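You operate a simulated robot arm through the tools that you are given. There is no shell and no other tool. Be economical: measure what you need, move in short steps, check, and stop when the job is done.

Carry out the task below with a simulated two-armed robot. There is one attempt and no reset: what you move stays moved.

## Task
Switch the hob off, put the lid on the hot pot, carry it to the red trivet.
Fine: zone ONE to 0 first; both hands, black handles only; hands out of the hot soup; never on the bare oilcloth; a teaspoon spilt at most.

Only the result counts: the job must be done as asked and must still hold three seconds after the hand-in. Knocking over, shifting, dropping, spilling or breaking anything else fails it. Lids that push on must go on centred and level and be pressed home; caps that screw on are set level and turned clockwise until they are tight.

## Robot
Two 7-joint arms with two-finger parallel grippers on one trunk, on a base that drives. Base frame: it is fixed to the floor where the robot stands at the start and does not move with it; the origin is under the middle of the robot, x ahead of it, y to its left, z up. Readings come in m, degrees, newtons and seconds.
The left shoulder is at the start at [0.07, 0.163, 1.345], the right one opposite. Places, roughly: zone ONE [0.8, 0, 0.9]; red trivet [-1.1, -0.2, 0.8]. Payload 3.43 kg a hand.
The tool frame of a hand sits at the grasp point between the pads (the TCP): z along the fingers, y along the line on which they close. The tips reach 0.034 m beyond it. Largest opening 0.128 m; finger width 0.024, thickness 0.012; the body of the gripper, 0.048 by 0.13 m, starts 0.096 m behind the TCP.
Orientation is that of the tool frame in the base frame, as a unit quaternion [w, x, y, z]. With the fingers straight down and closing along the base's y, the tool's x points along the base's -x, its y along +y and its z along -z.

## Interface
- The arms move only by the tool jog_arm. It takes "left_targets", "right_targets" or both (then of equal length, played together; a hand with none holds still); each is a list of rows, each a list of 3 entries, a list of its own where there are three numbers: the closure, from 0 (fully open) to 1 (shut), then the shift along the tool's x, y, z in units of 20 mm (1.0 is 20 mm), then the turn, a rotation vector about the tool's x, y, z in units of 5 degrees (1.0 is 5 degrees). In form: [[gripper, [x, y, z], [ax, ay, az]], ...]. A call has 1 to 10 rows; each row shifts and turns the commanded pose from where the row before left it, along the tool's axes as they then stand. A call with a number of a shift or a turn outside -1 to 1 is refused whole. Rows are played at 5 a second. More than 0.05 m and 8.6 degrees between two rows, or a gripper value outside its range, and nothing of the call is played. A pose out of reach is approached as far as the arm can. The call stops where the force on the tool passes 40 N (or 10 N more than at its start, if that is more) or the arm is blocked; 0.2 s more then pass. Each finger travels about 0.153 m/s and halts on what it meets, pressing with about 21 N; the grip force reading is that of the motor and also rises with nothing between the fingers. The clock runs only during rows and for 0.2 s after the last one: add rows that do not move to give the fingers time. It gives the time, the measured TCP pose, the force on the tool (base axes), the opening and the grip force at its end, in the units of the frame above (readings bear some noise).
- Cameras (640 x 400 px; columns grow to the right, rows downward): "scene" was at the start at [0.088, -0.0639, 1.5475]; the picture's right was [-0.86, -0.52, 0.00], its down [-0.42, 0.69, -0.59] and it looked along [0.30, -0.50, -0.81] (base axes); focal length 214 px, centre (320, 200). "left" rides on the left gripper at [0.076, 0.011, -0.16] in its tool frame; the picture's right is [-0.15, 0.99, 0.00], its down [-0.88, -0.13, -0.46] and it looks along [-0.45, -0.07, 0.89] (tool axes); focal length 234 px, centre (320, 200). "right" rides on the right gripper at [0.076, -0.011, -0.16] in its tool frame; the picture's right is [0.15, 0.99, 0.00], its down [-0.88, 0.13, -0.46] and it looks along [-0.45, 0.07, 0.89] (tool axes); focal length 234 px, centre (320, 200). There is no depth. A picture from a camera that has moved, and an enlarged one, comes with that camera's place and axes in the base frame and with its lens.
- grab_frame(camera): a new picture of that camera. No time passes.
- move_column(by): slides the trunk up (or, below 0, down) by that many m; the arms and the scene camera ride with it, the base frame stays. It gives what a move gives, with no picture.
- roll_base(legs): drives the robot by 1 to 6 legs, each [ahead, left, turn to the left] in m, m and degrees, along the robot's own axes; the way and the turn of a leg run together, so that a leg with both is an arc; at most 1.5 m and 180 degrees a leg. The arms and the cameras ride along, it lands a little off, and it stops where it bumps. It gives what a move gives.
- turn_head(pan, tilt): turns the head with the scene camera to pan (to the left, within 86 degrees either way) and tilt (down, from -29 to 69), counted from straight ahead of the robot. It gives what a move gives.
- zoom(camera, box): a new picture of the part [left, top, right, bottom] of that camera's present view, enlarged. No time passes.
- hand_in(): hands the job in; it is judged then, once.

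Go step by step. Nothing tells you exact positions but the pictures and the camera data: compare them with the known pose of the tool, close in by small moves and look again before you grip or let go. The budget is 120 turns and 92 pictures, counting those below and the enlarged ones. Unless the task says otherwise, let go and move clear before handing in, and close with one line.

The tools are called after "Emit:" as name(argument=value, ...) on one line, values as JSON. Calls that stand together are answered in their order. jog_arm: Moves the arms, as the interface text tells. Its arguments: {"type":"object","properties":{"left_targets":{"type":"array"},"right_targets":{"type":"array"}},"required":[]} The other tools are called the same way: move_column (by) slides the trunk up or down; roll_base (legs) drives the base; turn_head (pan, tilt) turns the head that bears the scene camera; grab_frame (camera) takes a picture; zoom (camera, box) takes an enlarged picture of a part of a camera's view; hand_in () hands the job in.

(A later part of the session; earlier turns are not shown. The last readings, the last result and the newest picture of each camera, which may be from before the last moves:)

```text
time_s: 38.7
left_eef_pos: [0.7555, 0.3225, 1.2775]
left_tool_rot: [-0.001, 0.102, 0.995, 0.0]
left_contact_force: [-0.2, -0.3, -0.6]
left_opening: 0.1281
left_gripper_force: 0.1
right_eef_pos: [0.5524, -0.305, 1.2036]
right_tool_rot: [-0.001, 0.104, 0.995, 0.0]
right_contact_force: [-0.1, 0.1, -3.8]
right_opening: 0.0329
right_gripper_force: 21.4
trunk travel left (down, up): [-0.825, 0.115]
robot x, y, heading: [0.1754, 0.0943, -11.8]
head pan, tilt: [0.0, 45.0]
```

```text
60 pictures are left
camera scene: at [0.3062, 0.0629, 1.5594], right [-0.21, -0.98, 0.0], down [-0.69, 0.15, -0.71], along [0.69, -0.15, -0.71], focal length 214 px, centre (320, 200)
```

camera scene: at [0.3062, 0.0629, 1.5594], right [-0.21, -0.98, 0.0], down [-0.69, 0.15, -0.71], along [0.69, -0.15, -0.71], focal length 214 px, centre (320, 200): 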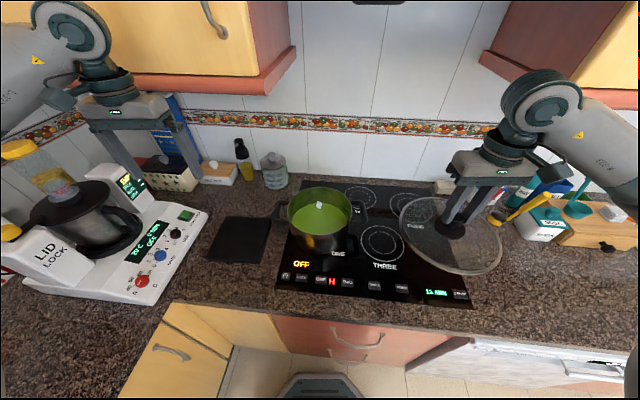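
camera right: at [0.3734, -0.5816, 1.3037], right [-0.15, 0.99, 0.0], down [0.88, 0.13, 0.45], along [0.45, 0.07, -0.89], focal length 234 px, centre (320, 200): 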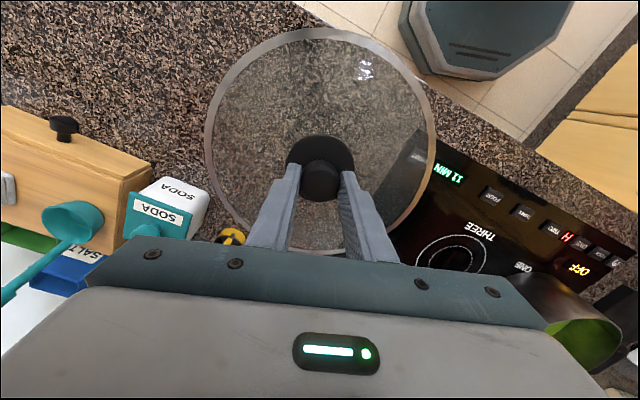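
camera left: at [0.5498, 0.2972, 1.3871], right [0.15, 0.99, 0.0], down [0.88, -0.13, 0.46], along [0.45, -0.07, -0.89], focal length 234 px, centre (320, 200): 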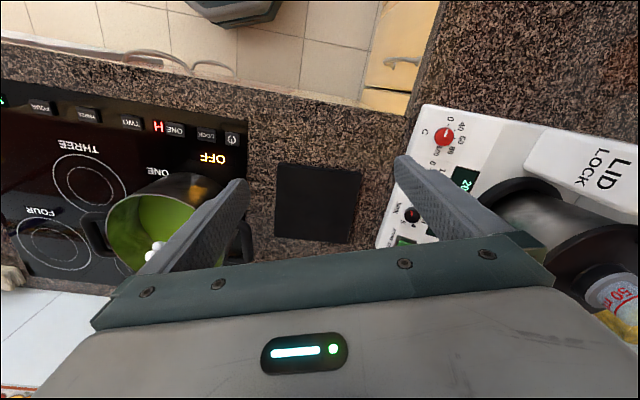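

Emit:
zoom(camera="scene", box=[240, 155, 400, 255])

```text
4.00 times, centred on (320, 205) of scene
camera zoom: at [0.3062, 0.0629, 1.5594], right [-0.21, -0.98, 0.0], down [-0.69, 0.15, -0.71], along [0.69, -0.15, -0.71], focal length 858 px, centre (320, 180)
```

zoom: 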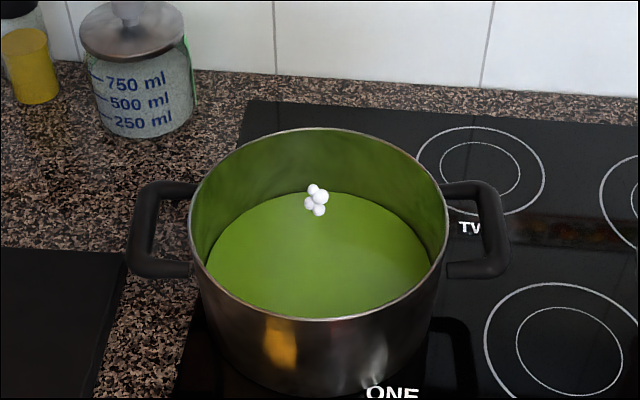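

Squared up; pot centre ≈ (0.787, −0.039), rim z ≈ 1.022. I carry the lid over the pot at a safe height.

Emit:
jog_arm(right_targets=[[1, [-0.54, 0.96, 0], [0, 0, 0]], [1, [-0.54, 0.96, 0], [0, 0, 0]], [1, [-0.54, 0.96, 0], [0, 0, 0]], [1, [-0.54, 0.96, 0], [0, 0, 0]], [1, [-0.54, 0.96, 0], [0, 0, 0]], [1, [-0.54, 0.96, 0], [0, 0, 0]], [1, [-0.54, 0.96, 0], [0, 0, 0]], [1, [-0.54, 0.96, 0], [0, 0, 0]], [1, [-0.54, 0.96, 0], [0, 0, 0]], [1, [-0.54, 0.96, 0], [0, 0, 0]]])

Emit:
jog_arm(right_targets=[[1, [-0.54, 0.96, 0], [0, 0, 0]], [1, [-0.54, 0.96, 0], [0, 0, 0]], [1, [-0.54, 0.96, 0], [0, 0, 0]], [1, [-0.54, 0.96, 0], [0, 0, 0]], [1, [-0.54, 0.96, 0], [0, 0, 0]], [1, [-0.5, 0.96, 0], [0, 0, 0]], [1, [0, 0, 0], [0, 0, 0]]])

Emit:
zoom(camera="scene", box=[240, 155, 400, 255])

Emit:
grab_frame(camera="right")

```text
time_s: 40.9
left_eef_pos: [0.7557, 0.3249, 1.2757]
left_tool_rot: [0.0, 0.103, 0.995, -0.001]
left_contact_force: [0.8, 0.4, -0.4]
left_opening: 0.128
left_gripper_force: 0.0
right_eef_pos: [0.6997, -0.1386, 1.2027]
right_tool_rot: [0.0, 0.104, 0.995, -0.001]
right_contact_force: [-0.9, 1.1, -3.9]
right_opening: 0.0329
right_gripper_force: 21.4
trunk travel left (down, up): [-0.825, 0.115]
robot x, y, heading: [0.1757, 0.0923, -12.0]
head pan, tilt: [0.0, 45.0]
```

```text
time_s: 42.5
left_eef_pos: [0.7536, 0.3243, 1.2771]
left_tool_rot: [0.0, 0.102, 0.995, 0.0]
left_contact_force: [0.8, -0.4, 0.4]
left_opening: 0.128
left_gripper_force: 0.1
right_eef_pos: [0.784, -0.0411, 1.2034]
right_tool_rot: [0.0, 0.104, 0.995, 0.0]
right_contact_force: [-0.5, 0.8, -3.8]
right_opening: 0.0324
right_gripper_force: 20.7
trunk travel left (down, up): [-0.825, 0.115]
robot x, y, heading: [0.177, 0.093, -12.0]
head pan, tilt: [0.0, 45.0]
```

```text
4.00 times, centred on (320, 205) of scene
camera zoom: at [0.3059, 0.0627, 1.5595], right [-0.21, -0.98, 0.0], down [-0.69, 0.15, -0.71], along [0.69, -0.15, -0.71], focal length 858 px, centre (320, 180)
```

zoom: 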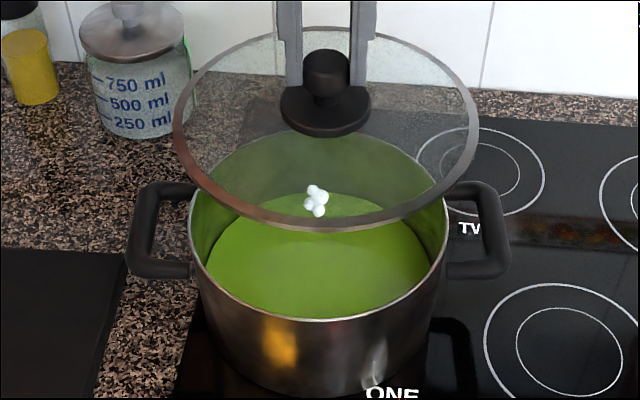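

```text
57 pictures are left
camera right: at [0.7073, -0.0359, 1.3635], right [0.06, 1.0, 0.0], down [0.89, -0.05, 0.46], along [0.45, -0.03, -0.89], focal length 234 px, centre (320, 200)
```

right: 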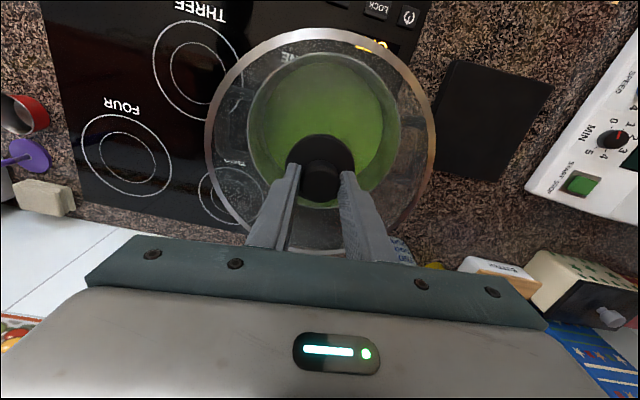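

Emit:
jog_arm(right_targets=[[1, [-0.25, 0.27, 0.5], [0, 0, 0]], [1, [0, 0, 0.8], [0, 0, 0]], [1, [0, 0, 0.8], [0, 0, 0]], [1, [0, 0, 0.8], [0, 0, 0]], [1, [0, 0, 0.8], [0, 0, 0]], [1, [0, 0, 0], [0, 0, 0]]])

Emit:
zoom(camera="scene", box=[240, 155, 400, 255])

Emit:
zoom(camera="right", box=[160, 10, 480, 210])

```text
time_s: 43.9
left_eef_pos: [0.7556, 0.3239, 1.2766]
left_tool_rot: [0.0, 0.103, 0.995, 0.0]
left_contact_force: [-0.1, 0.7, 0.2]
left_opening: 0.1281
left_gripper_force: 0.1
right_eef_pos: [0.7902, -0.0355, 1.1282]
right_tool_rot: [0.001, 0.104, 0.995, 0.001]
right_contact_force: [0.1, -0.2, -2.7]
right_opening: 0.0328
right_gripper_force: 20.9
trunk travel left (down, up): [-0.825, 0.115]
robot x, y, heading: [0.1769, 0.0927, -11.9]
head pan, tilt: [0.0, 45.0]
```

```text
4.00 times, centred on (320, 205) of scene
camera zoom: at [0.3059, 0.0634, 1.5596], right [-0.21, -0.98, 0.0], down [-0.69, 0.15, -0.71], along [0.69, -0.15, -0.71], focal length 858 px, centre (320, 180)
```

zoom: 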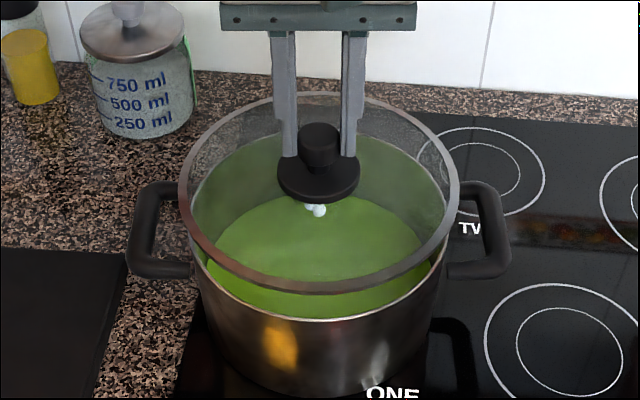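

```text
2.00 times, centred on (320, 110) of right
camera zoom: at [0.7133, -0.0312, 1.2894], right [0.06, 1.0, 0.0], down [0.89, -0.05, 0.46], along [0.45, -0.03, -0.89], focal length 468 px, centre (320, 380)
```

zoom: 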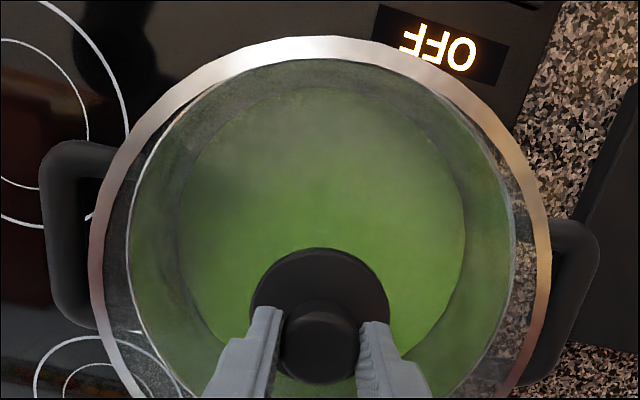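

The lid is centred over the rim from both views. Now I lower it gently.

Emit:
jog_arm(right_targets=[[1, [0, 0, 0.4], [0, 0, 0]], [1, [0, 0, 0.4], [0, 0, 0]], [1, [0, 0, 0.4], [0, 0, 0]], [1, [0, 0, 0.2], [0, 0, 0]], [1, [0, 0, 0], [0, 0, 0]]])

Emit:
zoom(camera="scene", box=[240, 155, 400, 255])

```text
time_s: 45.1
left_eef_pos: [0.7549, 0.3246, 1.2774]
left_tool_rot: [0.0, 0.103, 0.995, -0.001]
left_contact_force: [0.4, 0.1, -0.6]
left_opening: 0.128
left_gripper_force: 0.0
right_eef_pos: [0.7905, -0.0368, 1.1011]
right_tool_rot: [0.0, 0.104, 0.995, 0.0]
right_contact_force: [-0.4, -0.2, -3.2]
right_opening: 0.0328
right_gripper_force: 21.0
trunk travel left (down, up): [-0.825, 0.115]
robot x, y, heading: [0.1788, 0.0913, -11.9]
head pan, tilt: [0.0, 45.0]
```

```text
4.00 times, centred on (320, 205) of scene
camera zoom: at [0.3061, 0.0634, 1.5595], right [-0.21, -0.98, 0.0], down [-0.69, 0.15, -0.71], along [0.69, -0.15, -0.71], focal length 858 px, centre (320, 180)
```

zoom: 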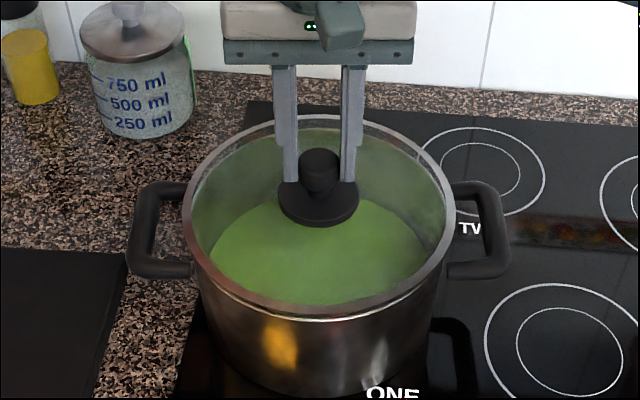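

Emit:
jog_arm(right_targets=[[1, [0, 0, 0.2], [0, 0, 0]], [1, [0, 0, 0.15], [0, 0, 0]], [1, [0, 0, 0], [0, 0, 0]]])

Emit:
jog_arm(right_targets=[[1, [0, 0, 0.15], [0, 0, 0]], [1, [0, 0, 0], [0, 0, 0]]])

Emit:
jog_arm(right_targets=[[1, [0, 0, 0.1], [0, 0, 0]], [1, [0, 0, 0], [0, 0, 0]]])

Emit:
zoom(camera="scene", box=[240, 155, 400, 255])

```text
time_s: 45.9
left_eef_pos: [0.7546, 0.3229, 1.277]
left_tool_rot: [0.0, 0.102, 0.995, 0.001]
left_contact_force: [0.6, -0.3, -0.1]
left_opening: 0.1279
left_gripper_force: 0.0
right_eef_pos: [0.7898, -0.0359, 1.0956]
right_tool_rot: [0.001, 0.103, 0.995, 0.0]
right_contact_force: [2.7, -0.8, 7.8]
right_opening: 0.033
right_gripper_force: 20.6
trunk travel left (down, up): [-0.825, 0.115]
robot x, y, heading: [0.1773, 0.0942, -11.9]
head pan, tilt: [0.0, 45.0]
```

```text
time_s: 46.5
left_eef_pos: [0.7538, 0.3245, 1.2767]
left_tool_rot: [0.001, 0.103, 0.995, 0.0]
left_contact_force: [0.3, 0.3, -0.3]
left_opening: 0.1281
left_gripper_force: 0.1
right_eef_pos: [0.7909, -0.0361, 1.0921]
right_tool_rot: [0.001, 0.103, 0.995, 0.0]
right_contact_force: [1.2, -2.4, 12.4]
right_opening: 0.0331
right_gripper_force: 21.7
trunk travel left (down, up): [-0.825, 0.115]
robot x, y, heading: [0.1758, 0.0932, -12.0]
head pan, tilt: [0.0, 45.0]
```

```text
time_s: 47.1
left_eef_pos: [0.7541, 0.3229, 1.2776]
left_tool_rot: [0.001, 0.103, 0.995, -0.001]
left_contact_force: [-0.1, -0.1, 0.6]
left_opening: 0.128
left_gripper_force: 0.1
right_eef_pos: [0.7884, -0.0365, 1.0905]
right_tool_rot: [0.0, 0.104, 0.995, 0.0]
right_contact_force: [0.5, -1.8, 12.7]
right_opening: 0.0328
right_gripper_force: 21.0
trunk travel left (down, up): [-0.825, 0.115]
robot x, y, heading: [0.1756, 0.0921, -11.8]
head pan, tilt: [0.0, 45.0]
```

```text
4.00 times, centred on (320, 205) of scene
camera zoom: at [0.3043, 0.0634, 1.5597], right [-0.21, -0.98, 0.0], down [-0.69, 0.15, -0.71], along [0.69, -0.15, -0.71], focal length 858 px, centre (320, 180)
```

zoom: 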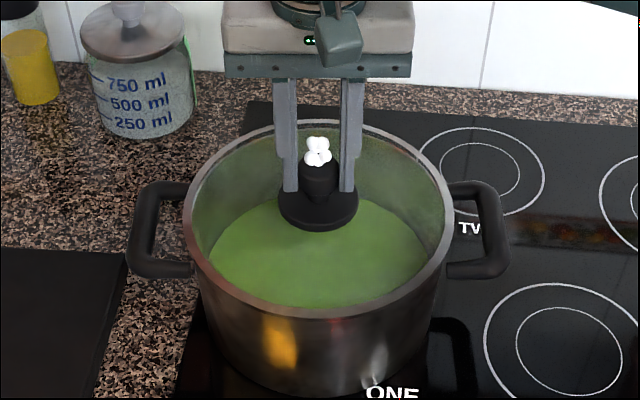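

Emit:
jog_arm(right_targets=[[1, [0, 0, 0.15], [0, 0, 0]], [1, [0, 0, 0.1], [0, 0, 0]], [1, [0, 0, 0], [0, 0, 0]]])

Emit:
zoom(camera="right", box=[160, 10, 480, 210])

```text
time_s: 47.9
left_eef_pos: [0.7541, 0.3242, 1.277]
left_tool_rot: [0.001, 0.103, 0.995, -0.001]
left_contact_force: [0.3, -0.3, 0.1]
left_opening: 0.1282
left_gripper_force: 0.1
right_eef_pos: [0.788, -0.0362, 1.0857]
right_tool_rot: [0.0, 0.104, 0.995, 0.0]
right_contact_force: [0.4, -1.2, 10.9]
right_opening: 0.0328
right_gripper_force: 20.5
trunk travel left (down, up): [-0.825, 0.115]
robot x, y, heading: [0.1736, 0.0952, -11.6]
head pan, tilt: [0.0, 45.0]
```

```text
2.00 times, centred on (320, 110) of right
camera zoom: at [0.712, -0.0308, 1.2453], right [0.06, 1.0, 0.0], down [0.89, -0.05, 0.46], along [0.46, -0.03, -0.89], focal length 468 px, centre (320, 380)
```

zoom: 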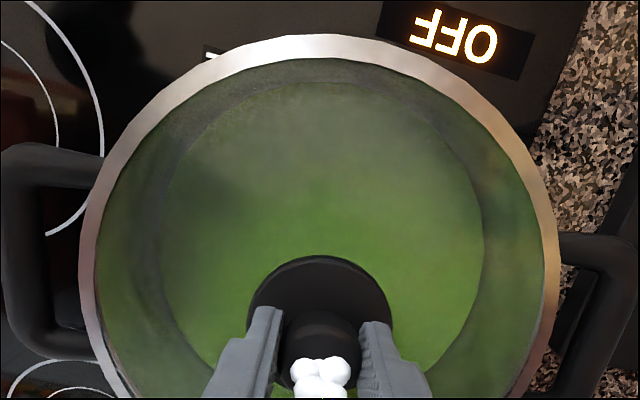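

The fingers are now sliding on the knob, so the lid rests on the rim. I let go, rise, and look at the seating.

Emit:
jog_arm(right_targets=[[0.5, [0, 0, 0], [0, 0, 0]], [0.5, [0, 0, 0], [0, 0, 0]], [0.5, [0, 0, -0.5], [0, 0, 0]], [0.5, [0, 0, -1], [0, 0, 0]], [0.5, [0, 0, -1], [0, 0, 0]], [0.5, [0, 0, -1], [0, 0, 0]], [1, [0, 0, -1], [0, 0, 0]], [1, [0, 0, 0], [0, 0, 0]], [1, [0, 0, 0], [0, 0, 0]]])

Emit:
zoom(camera="scene", box=[240, 155, 400, 255])

Emit:
grab_frame(camera="right")

```text
time_s: 49.9
left_eef_pos: [0.7557, 0.323, 1.2763]
left_tool_rot: [0.001, 0.103, 0.995, 0.0]
left_contact_force: [0.1, -0.5, 0.0]
left_opening: 0.1281
left_gripper_force: 0.1
right_eef_pos: [0.7898, -0.0368, 1.1748]
right_tool_rot: [0.0, 0.104, 0.995, 0.001]
right_contact_force: [-0.6, 0.2, 0.0]
right_opening: 0.0
right_gripper_force: 20.2
trunk travel left (down, up): [-0.825, 0.115]
robot x, y, heading: [0.178, 0.0922, -11.8]
head pan, tilt: [0.0, 45.0]
```

```text
4.00 times, centred on (320, 205) of scene
camera zoom: at [0.3059, 0.0634, 1.5595], right [-0.21, -0.98, 0.0], down [-0.69, 0.15, -0.71], along [0.69, -0.15, -0.71], focal length 858 px, centre (320, 180)
```

zoom: 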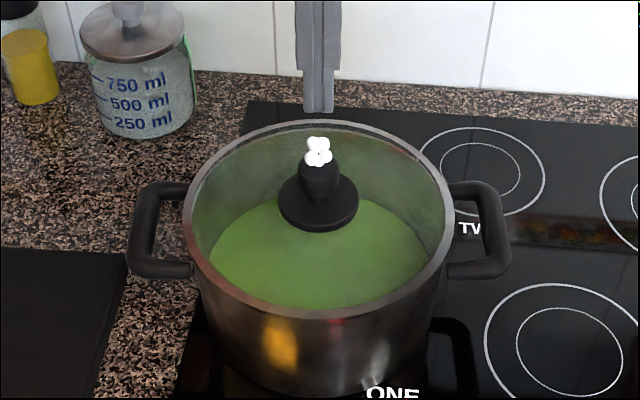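

```text
50 pictures are left
camera right: at [0.7135, -0.0311, 1.3344], right [0.06, 1.0, 0.0], down [0.89, -0.05, 0.46], along [0.45, -0.03, -0.89], focal length 234 px, centre (320, 200)
```

right: 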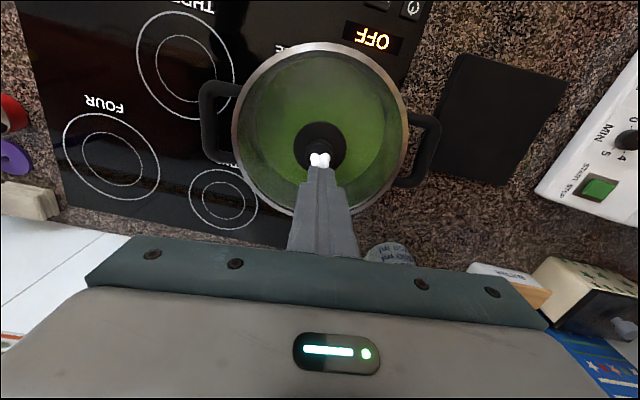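

The lid sits level and centred. Next I bring both hands above the handle bars at ±0.154 m from the centre, part open at about 40 mm.

Emit:
jog_arm(left_targets=[[0.69, [-0.54, -0.955, 0.3], [0, 0, 0]], [0.69, [-0.54, -0.955, 0.6], [0, 0, 0]], [0.69, [-0.54, -0.955, 0.6], [0, 0, 0]], [0.69, [-0.54, -0.955, 0.6], [0, 0, 0]], [0.69, [-0.54, -0.955, 0.6], [0, 0, 0]], [0.69, [-0.54, -0.955, 0.6], [0, 0, 0]], [0.69, [-0.54, -0.955, 0.6], [0, 0, 0]], [0.69, [-0.54, -0.955, 0.6], [0, 0, 0]], [0.69, [-0.54, -0.955, 0.6], [0, 0, 0]], [0.69, [-0.54, -0.955, 0.6], [0, 0, 0]]], right_targets=[[1, [0, 0, -0.5], [0, 0, 0]], [1, [0, -0.855, 0], [0, 0, 0]], [1, [0, -0.855, 0], [0, 0, 0]], [1, [0, -0.855, 0], [0, 0, 0]], [0.69, [0, -0.855, 0], [0, 0, 0]], [0.69, [0, -0.855, 0], [0, 0, 0]], [0.69, [0, -0.855, 0], [0, 0, 0]], [0.69, [0, -0.855, 0], [0, 0, 0]], [0.69, [0, -0.855, 0], [0, 0, 0]], [0.69, [0, -0.855, 0.7], [0, 0, 0]]])

Emit:
zoom(camera="left", box=[160, 60, 480, 260])

Emit:
zoom(camera="right", box=[160, 60, 480, 260])

Emit:
zoom(camera="scene", box=[220, 135, 420, 260])

```text
time_s: 52.1
left_eef_pos: [0.7972, 0.1569, 1.1863]
left_tool_rot: [0.02, 0.088, 0.996, -0.009]
left_contact_force: [0.6, 0.0, -0.1]
left_opening: 0.0394
left_gripper_force: 0.2
right_eef_pos: [0.7446, -0.1413, 1.1864]
right_tool_rot: [0.011, 0.084, 0.996, -0.004]
right_contact_force: [-0.8, 0.8, 0.2]
right_opening: 0.0398
right_gripper_force: 0.0
trunk travel left (down, up): [-0.825, 0.115]
robot x, y, heading: [0.1802, 0.1041, -9.5]
head pan, tilt: [0.0, 45.0]
```

```text
2.00 times, centred on (320, 160) of left
camera zoom: at [0.7189, 0.1842, 1.3423], right [0.32, 0.95, -0.01], down [0.83, -0.28, 0.49], along [0.47, -0.16, -0.87], focal length 468 px, centre (320, 280)
```

zoom: 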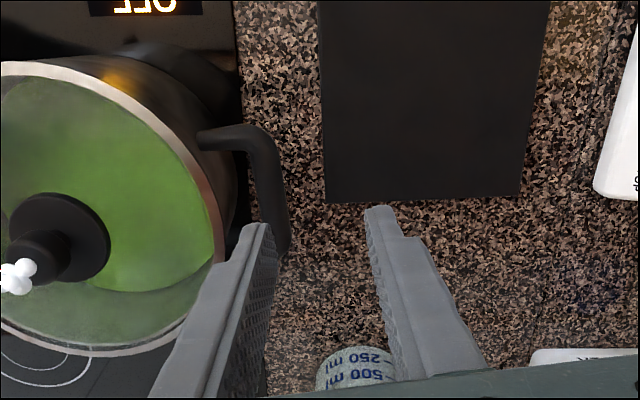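

```text
2.00 times, centred on (320, 160) of right
camera zoom: at [0.6649, -0.1383, 1.3447], right [0.02, 1.0, -0.01], down [0.88, -0.01, 0.48], along [0.47, -0.02, -0.88], focal length 468 px, centre (320, 280)
```

zoom: 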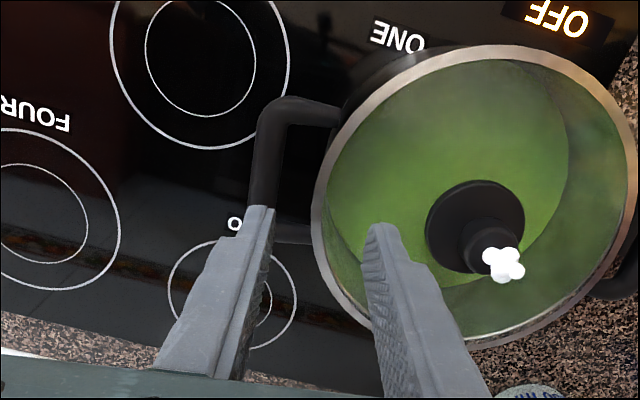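

```text
3.20 times, centred on (320, 198) of scene
camera zoom: at [0.2755, 0.0936, 1.5634], right [-0.17, -0.99, 0.0], down [-0.68, 0.11, -0.72], along [0.71, -0.13, -0.69], focal length 686 px, centre (320, 208)
```

zoom: 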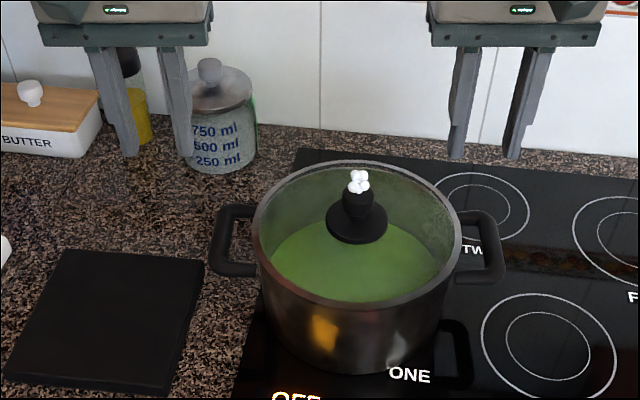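

The robot's base reading has shifted (heading −9.5°), so something on an arm may be touching. I'll let it settle and look.

Emit:
grab_frame(camera="scene")

Emit:
turn_head(pan=50, tilt=20)

Emit:
grab_frame(camera="scene")

```text
46 pictures are left
camera scene: at [0.2755, 0.0936, 1.5634], right [-0.17, -0.99, 0.0], down [-0.68, 0.11, -0.72], along [0.71, -0.13, -0.69], focal length 214 px, centre (320, 200)
```

scene: 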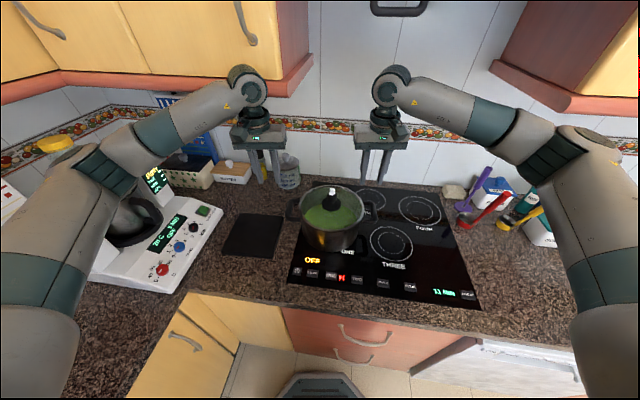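

```text
time_s: 53.3
left_eef_pos: [0.7968, 0.1573, 1.1853]
left_tool_rot: [0.019, 0.09, 0.996, -0.009]
left_contact_force: [-0.6, 0.4, 0.1]
left_opening: 0.0396
left_gripper_force: 0.0
right_eef_pos: [0.7434, -0.1445, 1.1867]
right_tool_rot: [0.013, 0.088, 0.996, -0.005]
right_contact_force: [0.6, -0.1, -0.3]
right_opening: 0.0398
right_gripper_force: 0.1
trunk travel left (down, up): [-0.825, 0.115]
robot x, y, heading: [0.182, 0.1003, -10.0]
head pan, tilt: [50.0, 20.0]
```

```text
45 pictures are left
camera scene: at [0.264, 0.1686, 1.6001], right [0.64, -0.77, 0.03], down [-0.24, -0.23, -0.94], along [0.73, 0.6, -0.33], focal length 214 px, centre (320, 200)
```

scene: 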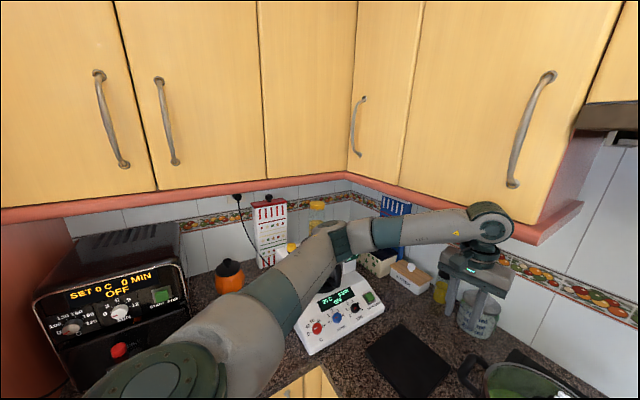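

The left wrist is pressing on the corner of the wall cabinet. I back the left hand off the way it came, and will come in lower.

Emit:
jog_arm(left_targets=[[0.69, [0.8, 0.6, 0], [0, 0, 0]], [0.69, [0.8, 0.6, 0], [0, 0, 0]], [0.69, [0.8, 0.6, 0], [0, 0, 0]], [0.69, [0.8, 0.6, 0], [0, 0, 0]], [0.69, [0.8, 0, 0], [0, 0, 0]], [0.69, [0.8, 0, 0], [0, 0, 0]], [0.69, [0.8, 0, 0], [0, 0, 0]], [0.69, [0.8, 0, 0], [0, 0, 0]], [0.69, [0, 0, 0], [0, 0, 0]], [0.69, [0, 0, 0], [0, 0, 0]]])

Emit:
turn_head(pan=0, tilt=45)

Emit:
grab_frame(camera="scene")

```text
time_s: 55.5
left_eef_pos: [0.7054, 0.1872, 1.1617]
left_tool_rot: [0.0, 0.103, 0.995, 0.0]
left_contact_force: [-0.2, 0.7, -0.7]
left_opening: 0.0394
left_gripper_force: 0.1
right_eef_pos: [0.7577, -0.1859, 1.1707]
right_tool_rot: [0.0, 0.103, 0.995, -0.001]
right_contact_force: [-0.3, -0.5, -1.1]
right_opening: 0.0398
right_gripper_force: 0.1
trunk travel left (down, up): [-0.825, 0.115]
robot x, y, heading: [0.1758, 0.0928, -11.9]
head pan, tilt: [50.0, 20.0]
```

```text
time_s: 56.7
left_eef_pos: [0.7048, 0.1875, 1.1629]
left_tool_rot: [0.0, 0.103, 0.995, 0.0]
left_contact_force: [0.2, 0.2, 0.1]
left_opening: 0.0399
left_gripper_force: 0.1
right_eef_pos: [0.7575, -0.1874, 1.1704]
right_tool_rot: [0.0, 0.104, 0.995, 0.0]
right_contact_force: [-0.1, -0.5, -0.1]
right_opening: 0.0396
right_gripper_force: 0.0
trunk travel left (down, up): [-0.825, 0.115]
robot x, y, heading: [0.1778, 0.0934, -11.7]
head pan, tilt: [0.0, 45.0]
```

```text
44 pictures are left
camera scene: at [0.3057, 0.0634, 1.5596], right [-0.21, -0.98, 0.0], down [-0.69, 0.14, -0.71], along [0.69, -0.15, -0.71], focal length 214 px, centre (320, 200)
```

scene: 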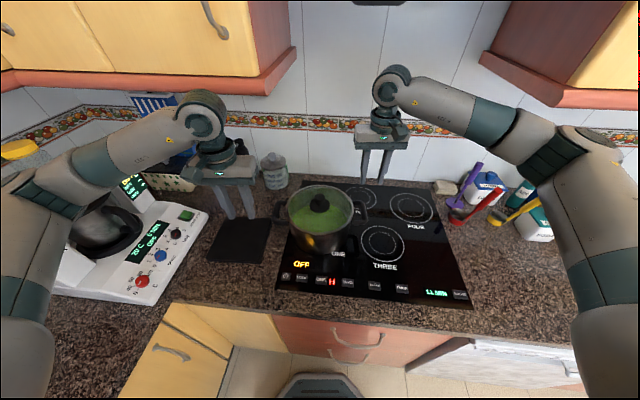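

Everything recovered; the base is back where it was. Now I lower the left hand in front, watching for clearance to the mixer.

Emit:
jog_arm(left_targets=[[0.69, [0, 0, 0.8], [0, 0, 0]], [0.69, [0, 0, 0.8], [0, 0, 0]], [0.69, [0, 0, 0.8], [0, 0, 0]], [0.69, [0, 0, 0.8], [0, 0, 0]], [0.69, [0, 0, 0.8], [0, 0, 0]], [0.69, [0, 0, 0.8], [0, 0, 0]], [0.69, [0, 0, 0], [0, 0, 0]]])

Emit:
turn_head(pan=50, tilt=35)

Emit:
grab_frame(camera="scene")

```text
time_s: 58.3
left_eef_pos: [0.7065, 0.1868, 1.0654]
left_tool_rot: [0.0, 0.102, 0.995, 0.0]
left_contact_force: [0.0, 0.6, 0.8]
left_opening: 0.0393
left_gripper_force: 0.0
right_eef_pos: [0.7564, -0.1871, 1.1693]
right_tool_rot: [0.0, 0.103, 0.995, 0.0]
right_contact_force: [0.1, -0.8, -1.6]
right_opening: 0.0396
right_gripper_force: 0.0
trunk travel left (down, up): [-0.825, 0.115]
robot x, y, heading: [0.1763, 0.0946, -11.9]
head pan, tilt: [0.0, 45.0]
```

```text
time_s: 59.5
left_eef_pos: [0.7064, 0.1878, 1.0667]
left_tool_rot: [0.0, 0.103, 0.995, 0.0]
left_contact_force: [-0.3, 0.6, -0.2]
left_opening: 0.0396
left_gripper_force: 0.1
right_eef_pos: [0.7566, -0.1864, 1.1702]
right_tool_rot: [0.001, 0.103, 0.995, 0.0]
right_contact_force: [-0.1, 0.1, -0.1]
right_opening: 0.0397
right_gripper_force: 0.1
trunk travel left (down, up): [-0.825, 0.115]
robot x, y, heading: [0.1763, 0.0924, -11.9]
head pan, tilt: [50.0, 35.0]
```

```text
43 pictures are left
camera scene: at [0.2955, 0.1343, 1.5744], right [0.62, -0.79, 0.0], down [-0.45, -0.35, -0.82], along [0.64, 0.51, -0.57], focal length 214 px, centre (320, 200)
```

scene: 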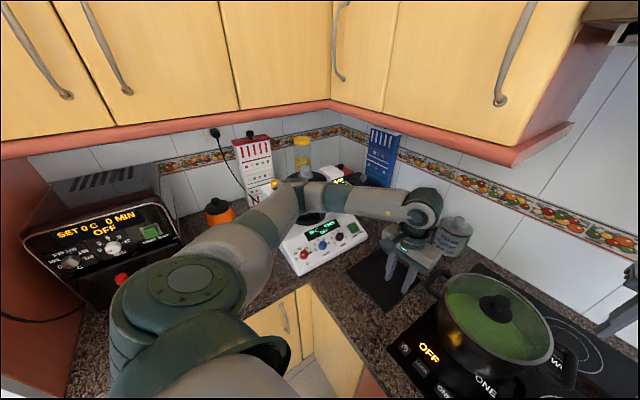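

Clear of the mixer (forearm ≈1.3 m high, bottle well behind). I slide the left hand in over its handle and lower the right to the same height.

Emit:
jog_arm(left_targets=[[0.69, [-0.8, -0.3, 0], [0, 0, 0]], [0.69, [-0.8, -0.3, 0], [0, 0, 0]], [0.69, [-0.8, -0.3, 0], [0, 0, 0]], [0.69, [-0.8, -0.3, 0], [0, 0, 0]], [0.69, [-0.8, -0.3, 0], [0, 0, 0]], [0.69, [-0.8, -0.3, 0], [0, 0, 0]], [0.69, [-0.8, -0.3, 0], [0, 0, 0]], [0.69, [-0.85, -0.3, 0], [0, 0, 0]], [0.69, [0, 0, 0], [0, 0, 0]]], right_targets=[[0.69, [0, 0, 0], [0, 0, 0]], [0.69, [0, 0, 0], [0, 0, 0]], [0.69, [0, 0, 0.7], [0, 0, 0]], [0.69, [0, 0, 0.9], [0, 0, 0]], [0.69, [0, 0, 0.9], [0, 0, 0]], [0.69, [0, 0, 0.9], [0, 0, 0]], [0.69, [0, 0, 0.9], [0, 0, 0]], [0.69, [0, 0, 0.9], [0, 0, 0]], [0.69, [0, 0, 0], [0, 0, 0]]])

Emit:
turn_head(pan=0, tilt=45)

Emit:
zoom(camera="scene", box=[220, 135, 420, 260])

Emit:
zoom(camera="left", box=[160, 60, 480, 260])

Emit:
zoom(camera="right", box=[160, 60, 480, 260])

```text
time_s: 61.5
left_eef_pos: [0.8231, 0.1155, 1.0664]
left_tool_rot: [0.0, 0.103, 0.995, 0.0]
left_contact_force: [-0.4, 0.9, 0.7]
left_opening: 0.0399
left_gripper_force: 0.1
right_eef_pos: [0.757, -0.1865, 1.0661]
right_tool_rot: [0.0, 0.104, 0.995, 0.0]
right_contact_force: [-0.5, 1.0, 0.9]
right_opening: 0.0395
right_gripper_force: 0.1
trunk travel left (down, up): [-0.825, 0.115]
robot x, y, heading: [0.179, 0.0948, -12.0]
head pan, tilt: [50.0, 35.0]
```

```text
time_s: 62.6
left_eef_pos: [0.8227, 0.1153, 1.067]
left_tool_rot: [-0.001, 0.103, 0.995, 0.0]
left_contact_force: [-0.1, 0.6, 0.3]
left_opening: 0.0397
left_gripper_force: 0.1
right_eef_pos: [0.7595, -0.1861, 1.0663]
right_tool_rot: [-0.001, 0.103, 0.995, 0.0]
right_contact_force: [0.0, -0.2, 0.3]
right_opening: 0.0397
right_gripper_force: 0.0
trunk travel left (down, up): [-0.825, 0.115]
robot x, y, heading: [0.1788, 0.0946, -11.9]
head pan, tilt: [0.0, 45.0]
```

```text
3.20 times, centred on (320, 198) of scene
camera zoom: at [0.3057, 0.0634, 1.5596], right [-0.21, -0.98, 0.0], down [-0.69, 0.14, -0.71], along [0.69, -0.15, -0.71], focal length 686 px, centre (320, 208)
```

zoom: 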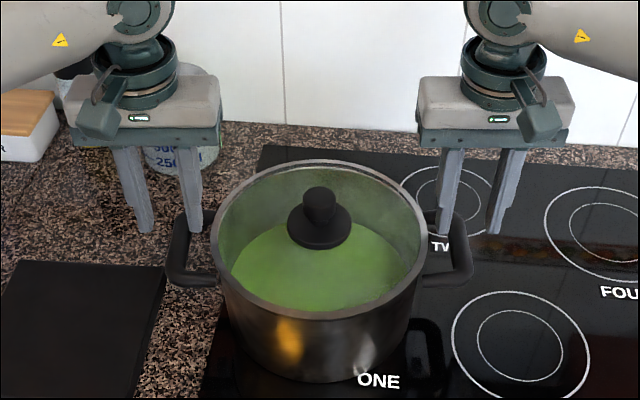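

```text
2.00 times, centred on (320, 160) of left
camera zoom: at [0.7508, 0.1404, 1.2265], right [0.35, 0.94, 0.0], down [0.84, -0.31, 0.46], along [0.43, -0.16, -0.89], focal length 468 px, centre (320, 280)
```

zoom: 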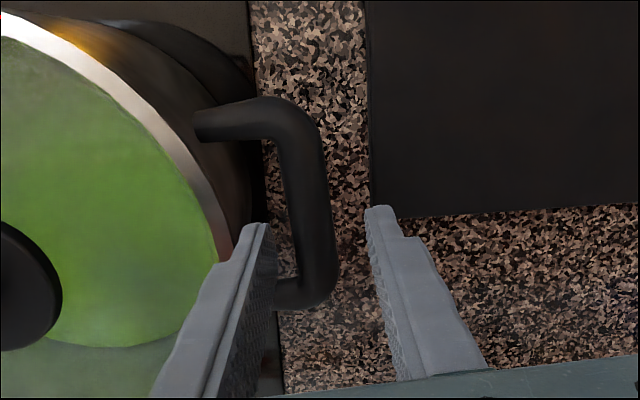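

```text
2.00 times, centred on (320, 160) of right
camera zoom: at [0.6813, -0.182, 1.2265], right [0.06, 1.0, 0.0], down [0.89, -0.05, 0.46], along [0.45, -0.03, -0.89], focal length 468 px, centre (320, 280)
```

zoom: 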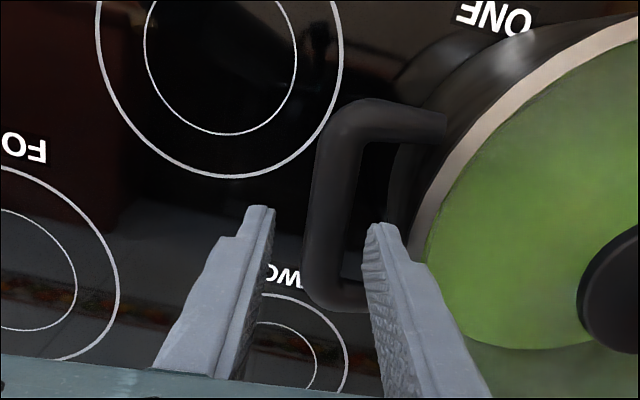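

Handle bars are ≈7 mm (left) and ≈6 mm (right) nearer the pot than the hands' centres. I correct, narrow the opening to 31 mm, and begin lowering.

Emit:
jog_arm(left_targets=[[0.755, [0, -0.33, 0], [0, 0, 0]], [0.755, [0, 0, 0.3], [0, 0, 0]], [0.755, [0, 0, 0.4], [0, 0, 0]], [0.755, [0, 0, 0], [0, 0, 0]]], right_targets=[[0.755, [0.15, 0.25, 0], [0, 0, 0]], [0.755, [0, 0, 0.3], [0, 0, 0]], [0.755, [0, 0, 0.4], [0, 0, 0]], [0.755, [0, 0, 0], [0, 0, 0]]])

Emit:
zoom(camera="left", box=[220, 90, 420, 215])

Emit:
zoom(camera="right", box=[220, 90, 420, 215])

Emit:
zoom(camera="scene", box=[240, 145, 400, 245])

```text
time_s: 63.6
left_eef_pos: [0.8227, 0.1076, 1.0523]
left_tool_rot: [0.0, 0.103, 0.995, 0.0]
left_contact_force: [0.2, -0.4, 0.1]
left_opening: 0.0313
left_gripper_force: 0.1
right_eef_pos: [0.7555, -0.1818, 1.0523]
right_tool_rot: [-0.001, 0.103, 0.995, 0.001]
right_contact_force: [0.0, 0.2, -0.4]
right_opening: 0.0311
right_gripper_force: 0.1
trunk travel left (down, up): [-0.825, 0.115]
robot x, y, heading: [0.1759, 0.0905, -11.9]
head pan, tilt: [0.0, 45.0]
```

```text
3.20 times, centred on (320, 152) of left
camera zoom: at [0.7493, 0.1335, 1.2122], right [0.35, 0.94, 0.0], down [0.84, -0.31, 0.46], along [0.43, -0.16, -0.89], focal length 749 px, centre (320, 352)
```

zoom: 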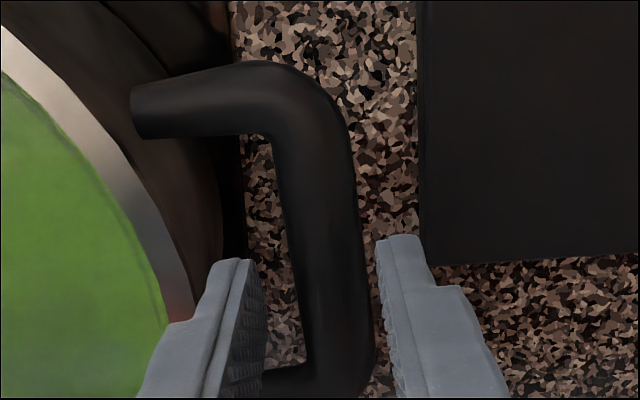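

```text
3.20 times, centred on (320, 152) of right
camera zoom: at [0.6792, -0.1762, 1.213], right [0.06, 1.0, 0.0], down [0.89, -0.05, 0.46], along [0.45, -0.03, -0.89], focal length 749 px, centre (320, 352)
```

zoom: 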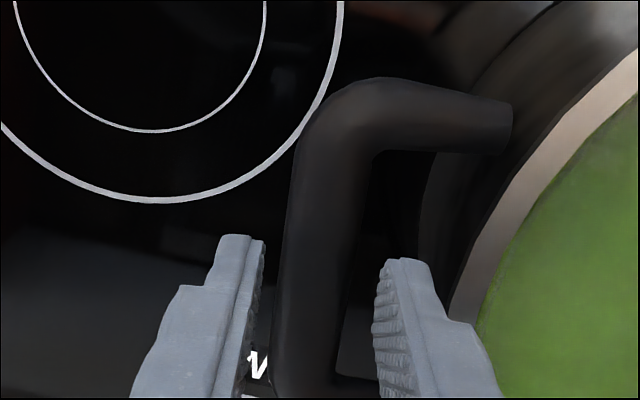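

```text
4.00 times, centred on (320, 195) of scene
camera zoom: at [0.3056, 0.0632, 1.5596], right [-0.21, -0.98, 0.0], down [-0.69, 0.15, -0.71], along [0.69, -0.15, -0.71], focal length 858 px, centre (320, 220)
```

zoom: 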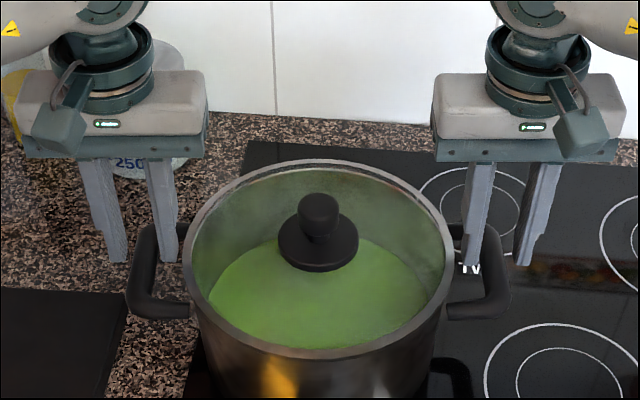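

Emit:
jog_arm(left_targets=[[0.755, [0, 0.08, 0.4], [0, 0, 0]], [0.755, [0, 0, 0.4], [0, 0, 0]], [0.755, [0, 0, 0.2], [0, 0, 0]], [0.755, [0, 0, 0], [0, 0, 0]]], right_targets=[[0.755, [0, 0, 0.4], [0, 0, 0]], [0.755, [0, 0, 0.4], [0, 0, 0]], [0.755, [0, 0, 0.2], [0, 0, 0]], [0.755, [0, 0, 0], [0, 0, 0]]])

Emit:
zoom(camera="left", box=[220, 90, 420, 215])

Emit:
zoom(camera="right", box=[220, 90, 420, 215])

```text
time_s: 64.6
left_eef_pos: [0.8209, 0.1096, 1.0321]
left_tool_rot: [-0.001, 0.103, 0.995, 0.0]
left_contact_force: [-0.4, 0.5, 0.0]
left_opening: 0.0313
left_gripper_force: 0.1
right_eef_pos: [0.7566, -0.1814, 1.0326]
right_tool_rot: [0.0, 0.103, 0.995, 0.0]
right_contact_force: [-0.6, 0.4, -0.1]
right_opening: 0.0311
right_gripper_force: 0.1
trunk travel left (down, up): [-0.825, 0.115]
robot x, y, heading: [0.177, 0.0918, -11.9]
head pan, tilt: [0.0, 45.0]
```

```text
3.20 times, centred on (320, 152) of left
camera zoom: at [0.7496, 0.1351, 1.192], right [0.35, 0.94, 0.0], down [0.84, -0.31, 0.46], along [0.43, -0.16, -0.89], focal length 749 px, centre (320, 352)
```

zoom: 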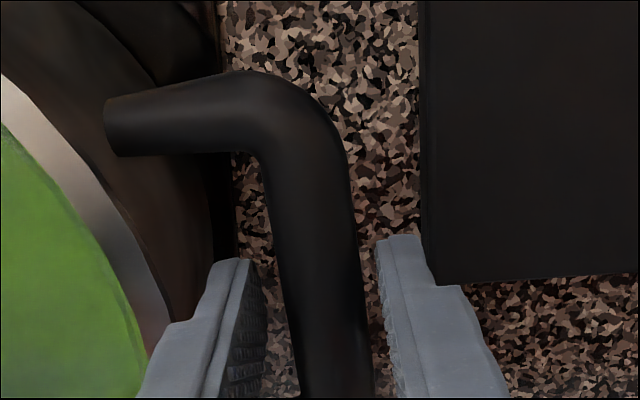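

```text
3.20 times, centred on (320, 152) of right
camera zoom: at [0.6795, -0.1761, 1.1927], right [0.06, 1.0, 0.0], down [0.89, -0.05, 0.46], along [0.45, -0.03, -0.89], focal length 749 px, centre (320, 352)
```

zoom: 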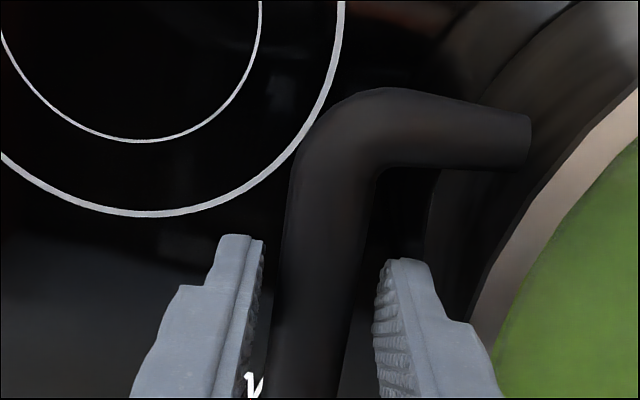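

Emit:
jog_arm(left_targets=[[0.755, [0, 0, 0.4], [0, 0, 0]], [0.755, [0, 0, 0.4], [0, 0, 0]], [0.755, [0, 0, 0.4], [0, 0, 0]], [0.755, [0, 0, 0.3], [0, 0, 0]], [0.755, [0, 0, 0], [0, 0, 0]]], right_targets=[[0.755, [0, 0, 0.4], [0, 0, 0]], [0.755, [0, 0, 0.4], [0, 0, 0]], [0.755, [0, 0, 0.4], [0, 0, 0]], [0.755, [0, 0, 0.3], [0, 0, 0]], [0.755, [0, 0, 0], [0, 0, 0]]])

Emit:
zoom(camera="left", box=[220, 90, 420, 215])

Emit:
zoom(camera="right", box=[220, 90, 420, 215])

Emit:
zoom(camera="scene", box=[240, 145, 400, 245])

```text
time_s: 65.8
left_eef_pos: [0.821, 0.1087, 1.0034]
left_tool_rot: [0.0, 0.103, 0.995, 0.0]
left_contact_force: [-0.4, -0.3, 0.2]
left_opening: 0.0313
left_gripper_force: 0.0
right_eef_pos: [0.7567, -0.1805, 1.0021]
right_tool_rot: [0.001, 0.104, 0.995, 0.001]
right_contact_force: [-0.3, -1.0, -0.4]
right_opening: 0.0313
right_gripper_force: 0.1
trunk travel left (down, up): [-0.825, 0.115]
robot x, y, heading: [0.1782, 0.0905, -11.9]
head pan, tilt: [0.0, 45.0]
```

```text
3.20 times, centred on (320, 152) of left
camera zoom: at [0.7494, 0.1349, 1.1626], right [0.35, 0.94, 0.0], down [0.84, -0.31, 0.46], along [0.43, -0.16, -0.89], focal length 749 px, centre (320, 352)
```

zoom: 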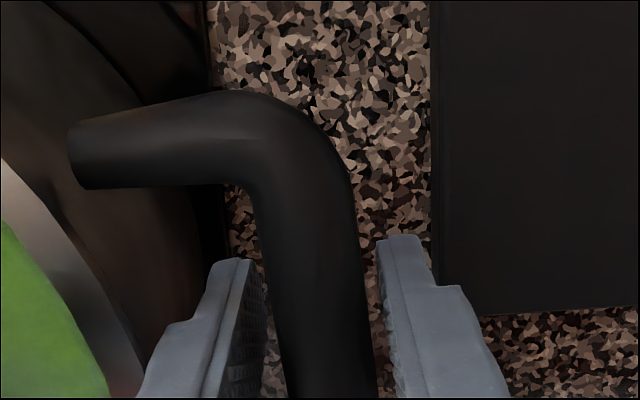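

```text
3.20 times, centred on (320, 152) of right
camera zoom: at [0.6796, -0.1762, 1.1625], right [0.06, 1.0, 0.0], down [0.89, -0.05, 0.46], along [0.45, -0.03, -0.89], focal length 749 px, centre (320, 352)
```

zoom: 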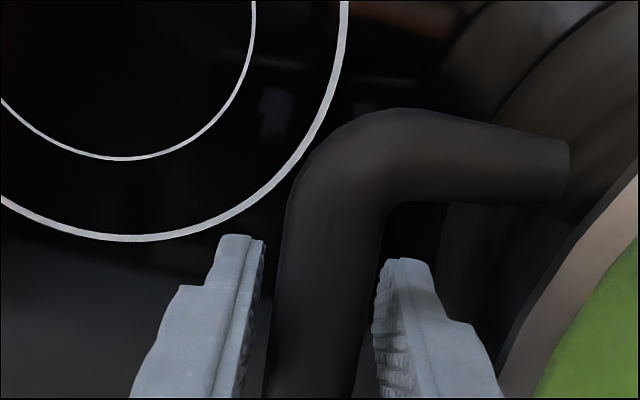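

```text
4.00 times, centred on (320, 195) of scene
camera zoom: at [0.3057, 0.0633, 1.5596], right [-0.21, -0.98, 0.0], down [-0.69, 0.15, -0.71], along [0.69, -0.15, -0.71], focal length 858 px, centre (320, 220)
```

zoom: 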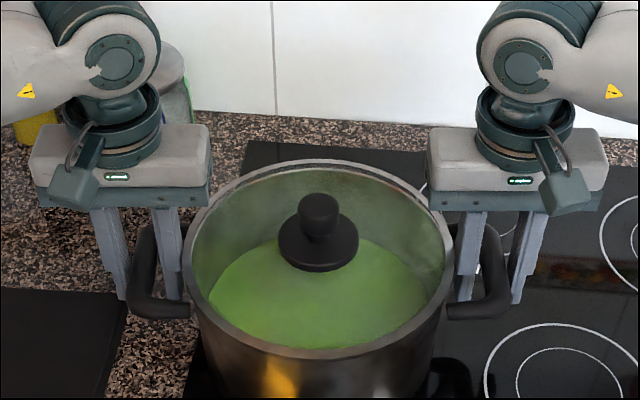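

Both hands straddle the bars at the right height. I close both grippers together.

Emit:
jog_arm(left_targets=[[0.82, [0, 0, 0], [0, 0, 0]], [0.88, [0, 0, 0], [0, 0, 0]], [1, [0, 0, 0], [0, 0, 0]], [1, [0, 0, 0], [0, 0, 0]]], right_targets=[[0.82, [0, 0, 0], [0, 0, 0]], [0.88, [0, 0, 0], [0, 0, 0]], [1, [0, 0, 0], [0, 0, 0]], [1, [0, 0, 0], [0, 0, 0]]])

Emit:
zoom(camera="scene", box=[240, 145, 400, 245])

```text
time_s: 66.8
left_eef_pos: [0.822, 0.1103, 1.0032]
left_tool_rot: [0.0, 0.103, 0.995, 0.002]
left_contact_force: [0.9, 9.2, 0.0]
left_opening: 0.0209
left_gripper_force: 21.1
right_eef_pos: [0.7562, -0.1818, 1.0026]
right_tool_rot: [0.0, 0.104, 0.995, -0.001]
right_contact_force: [-2.2, -9.7, 1.0]
right_opening: 0.0211
right_gripper_force: 21.3
trunk travel left (down, up): [-0.825, 0.115]
robot x, y, heading: [0.1763, 0.0932, -11.9]
head pan, tilt: [0.0, 45.0]
```

```text
4.00 times, centred on (320, 195) of scene
camera zoom: at [0.3057, 0.0633, 1.5596], right [-0.21, -0.98, 0.0], down [-0.69, 0.15, -0.71], along [0.69, -0.15, -0.71], focal length 858 px, centre (320, 220)
```

zoom: 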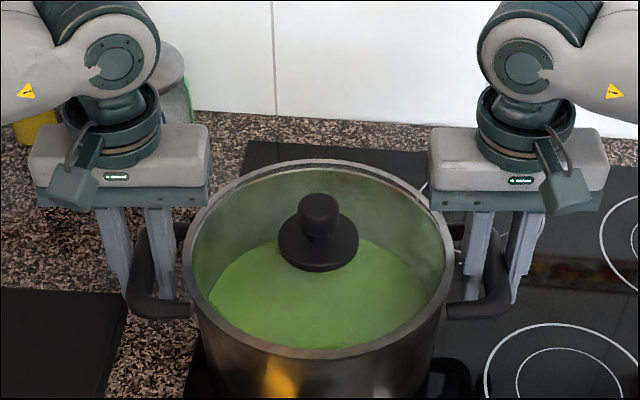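

Both grips hold 21 mm bars with balanced forces. I lift slowly, together.

Emit:
jog_arm(left_targets=[[1, [0, 0.04, 0], [0, 0, 0]], [1, [0, 0, -0.1], [0, 0, 0]], [1, [0, 0, -0.15], [0, 0, 0]], [1, [0, 0, -0.15], [0, 0, 0]], [1, [0, 0, -0.15], [0, 0, 0]], [1, [0, 0, -0.15], [0, 0, 0]], [1, [0, 0, -0.15], [0, 0, 0]], [1, [0, 0, -0.15], [0, 0, 0]], [1, [0, 0, 0], [0, 0, 0]]], right_targets=[[1, [0, -0.04, 0], [0, 0, 0]], [1, [0, 0, -0.1], [0, 0, 0]], [1, [0, 0, -0.15], [0, 0, 0]], [1, [0, 0, -0.15], [0, 0, 0]], [1, [0, 0, -0.15], [0, 0, 0]], [1, [0, 0, -0.15], [0, 0, 0]], [1, [0, 0, -0.15], [0, 0, 0]], [1, [0, 0, -0.15], [0, 0, 0]], [1, [0, 0, 0], [0, 0, 0]]])

Emit:
zoom(camera="scene", box=[240, 145, 400, 245])

```text
time_s: 68.8
left_eef_pos: [0.8239, 0.1107, 1.0221]
left_tool_rot: [-0.001, 0.103, 0.995, 0.0]
left_contact_force: [-1.9, 4.2, -7.9]
left_opening: 0.0212
left_gripper_force: 20.8
right_eef_pos: [0.7575, -0.1833, 1.021]
right_tool_rot: [0.0, 0.104, 0.995, 0.0]
right_contact_force: [2.1, -4.3, -6.1]
right_opening: 0.0209
right_gripper_force: 20.6
trunk travel left (down, up): [-0.825, 0.115]
robot x, y, heading: [0.1742, 0.0898, -11.9]
head pan, tilt: [0.0, 45.0]
```

```text
4.00 times, centred on (320, 195) of scene
camera zoom: at [0.3074, 0.0629, 1.5594], right [-0.21, -0.98, 0.0], down [-0.69, 0.15, -0.71], along [0.69, -0.15, -0.71], focal length 858 px, centre (320, 220)
```

zoom: 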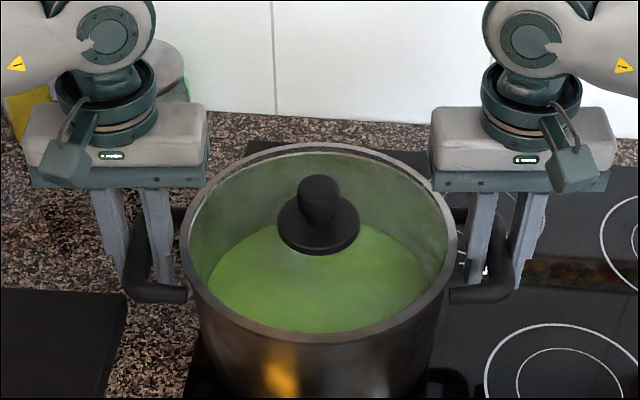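

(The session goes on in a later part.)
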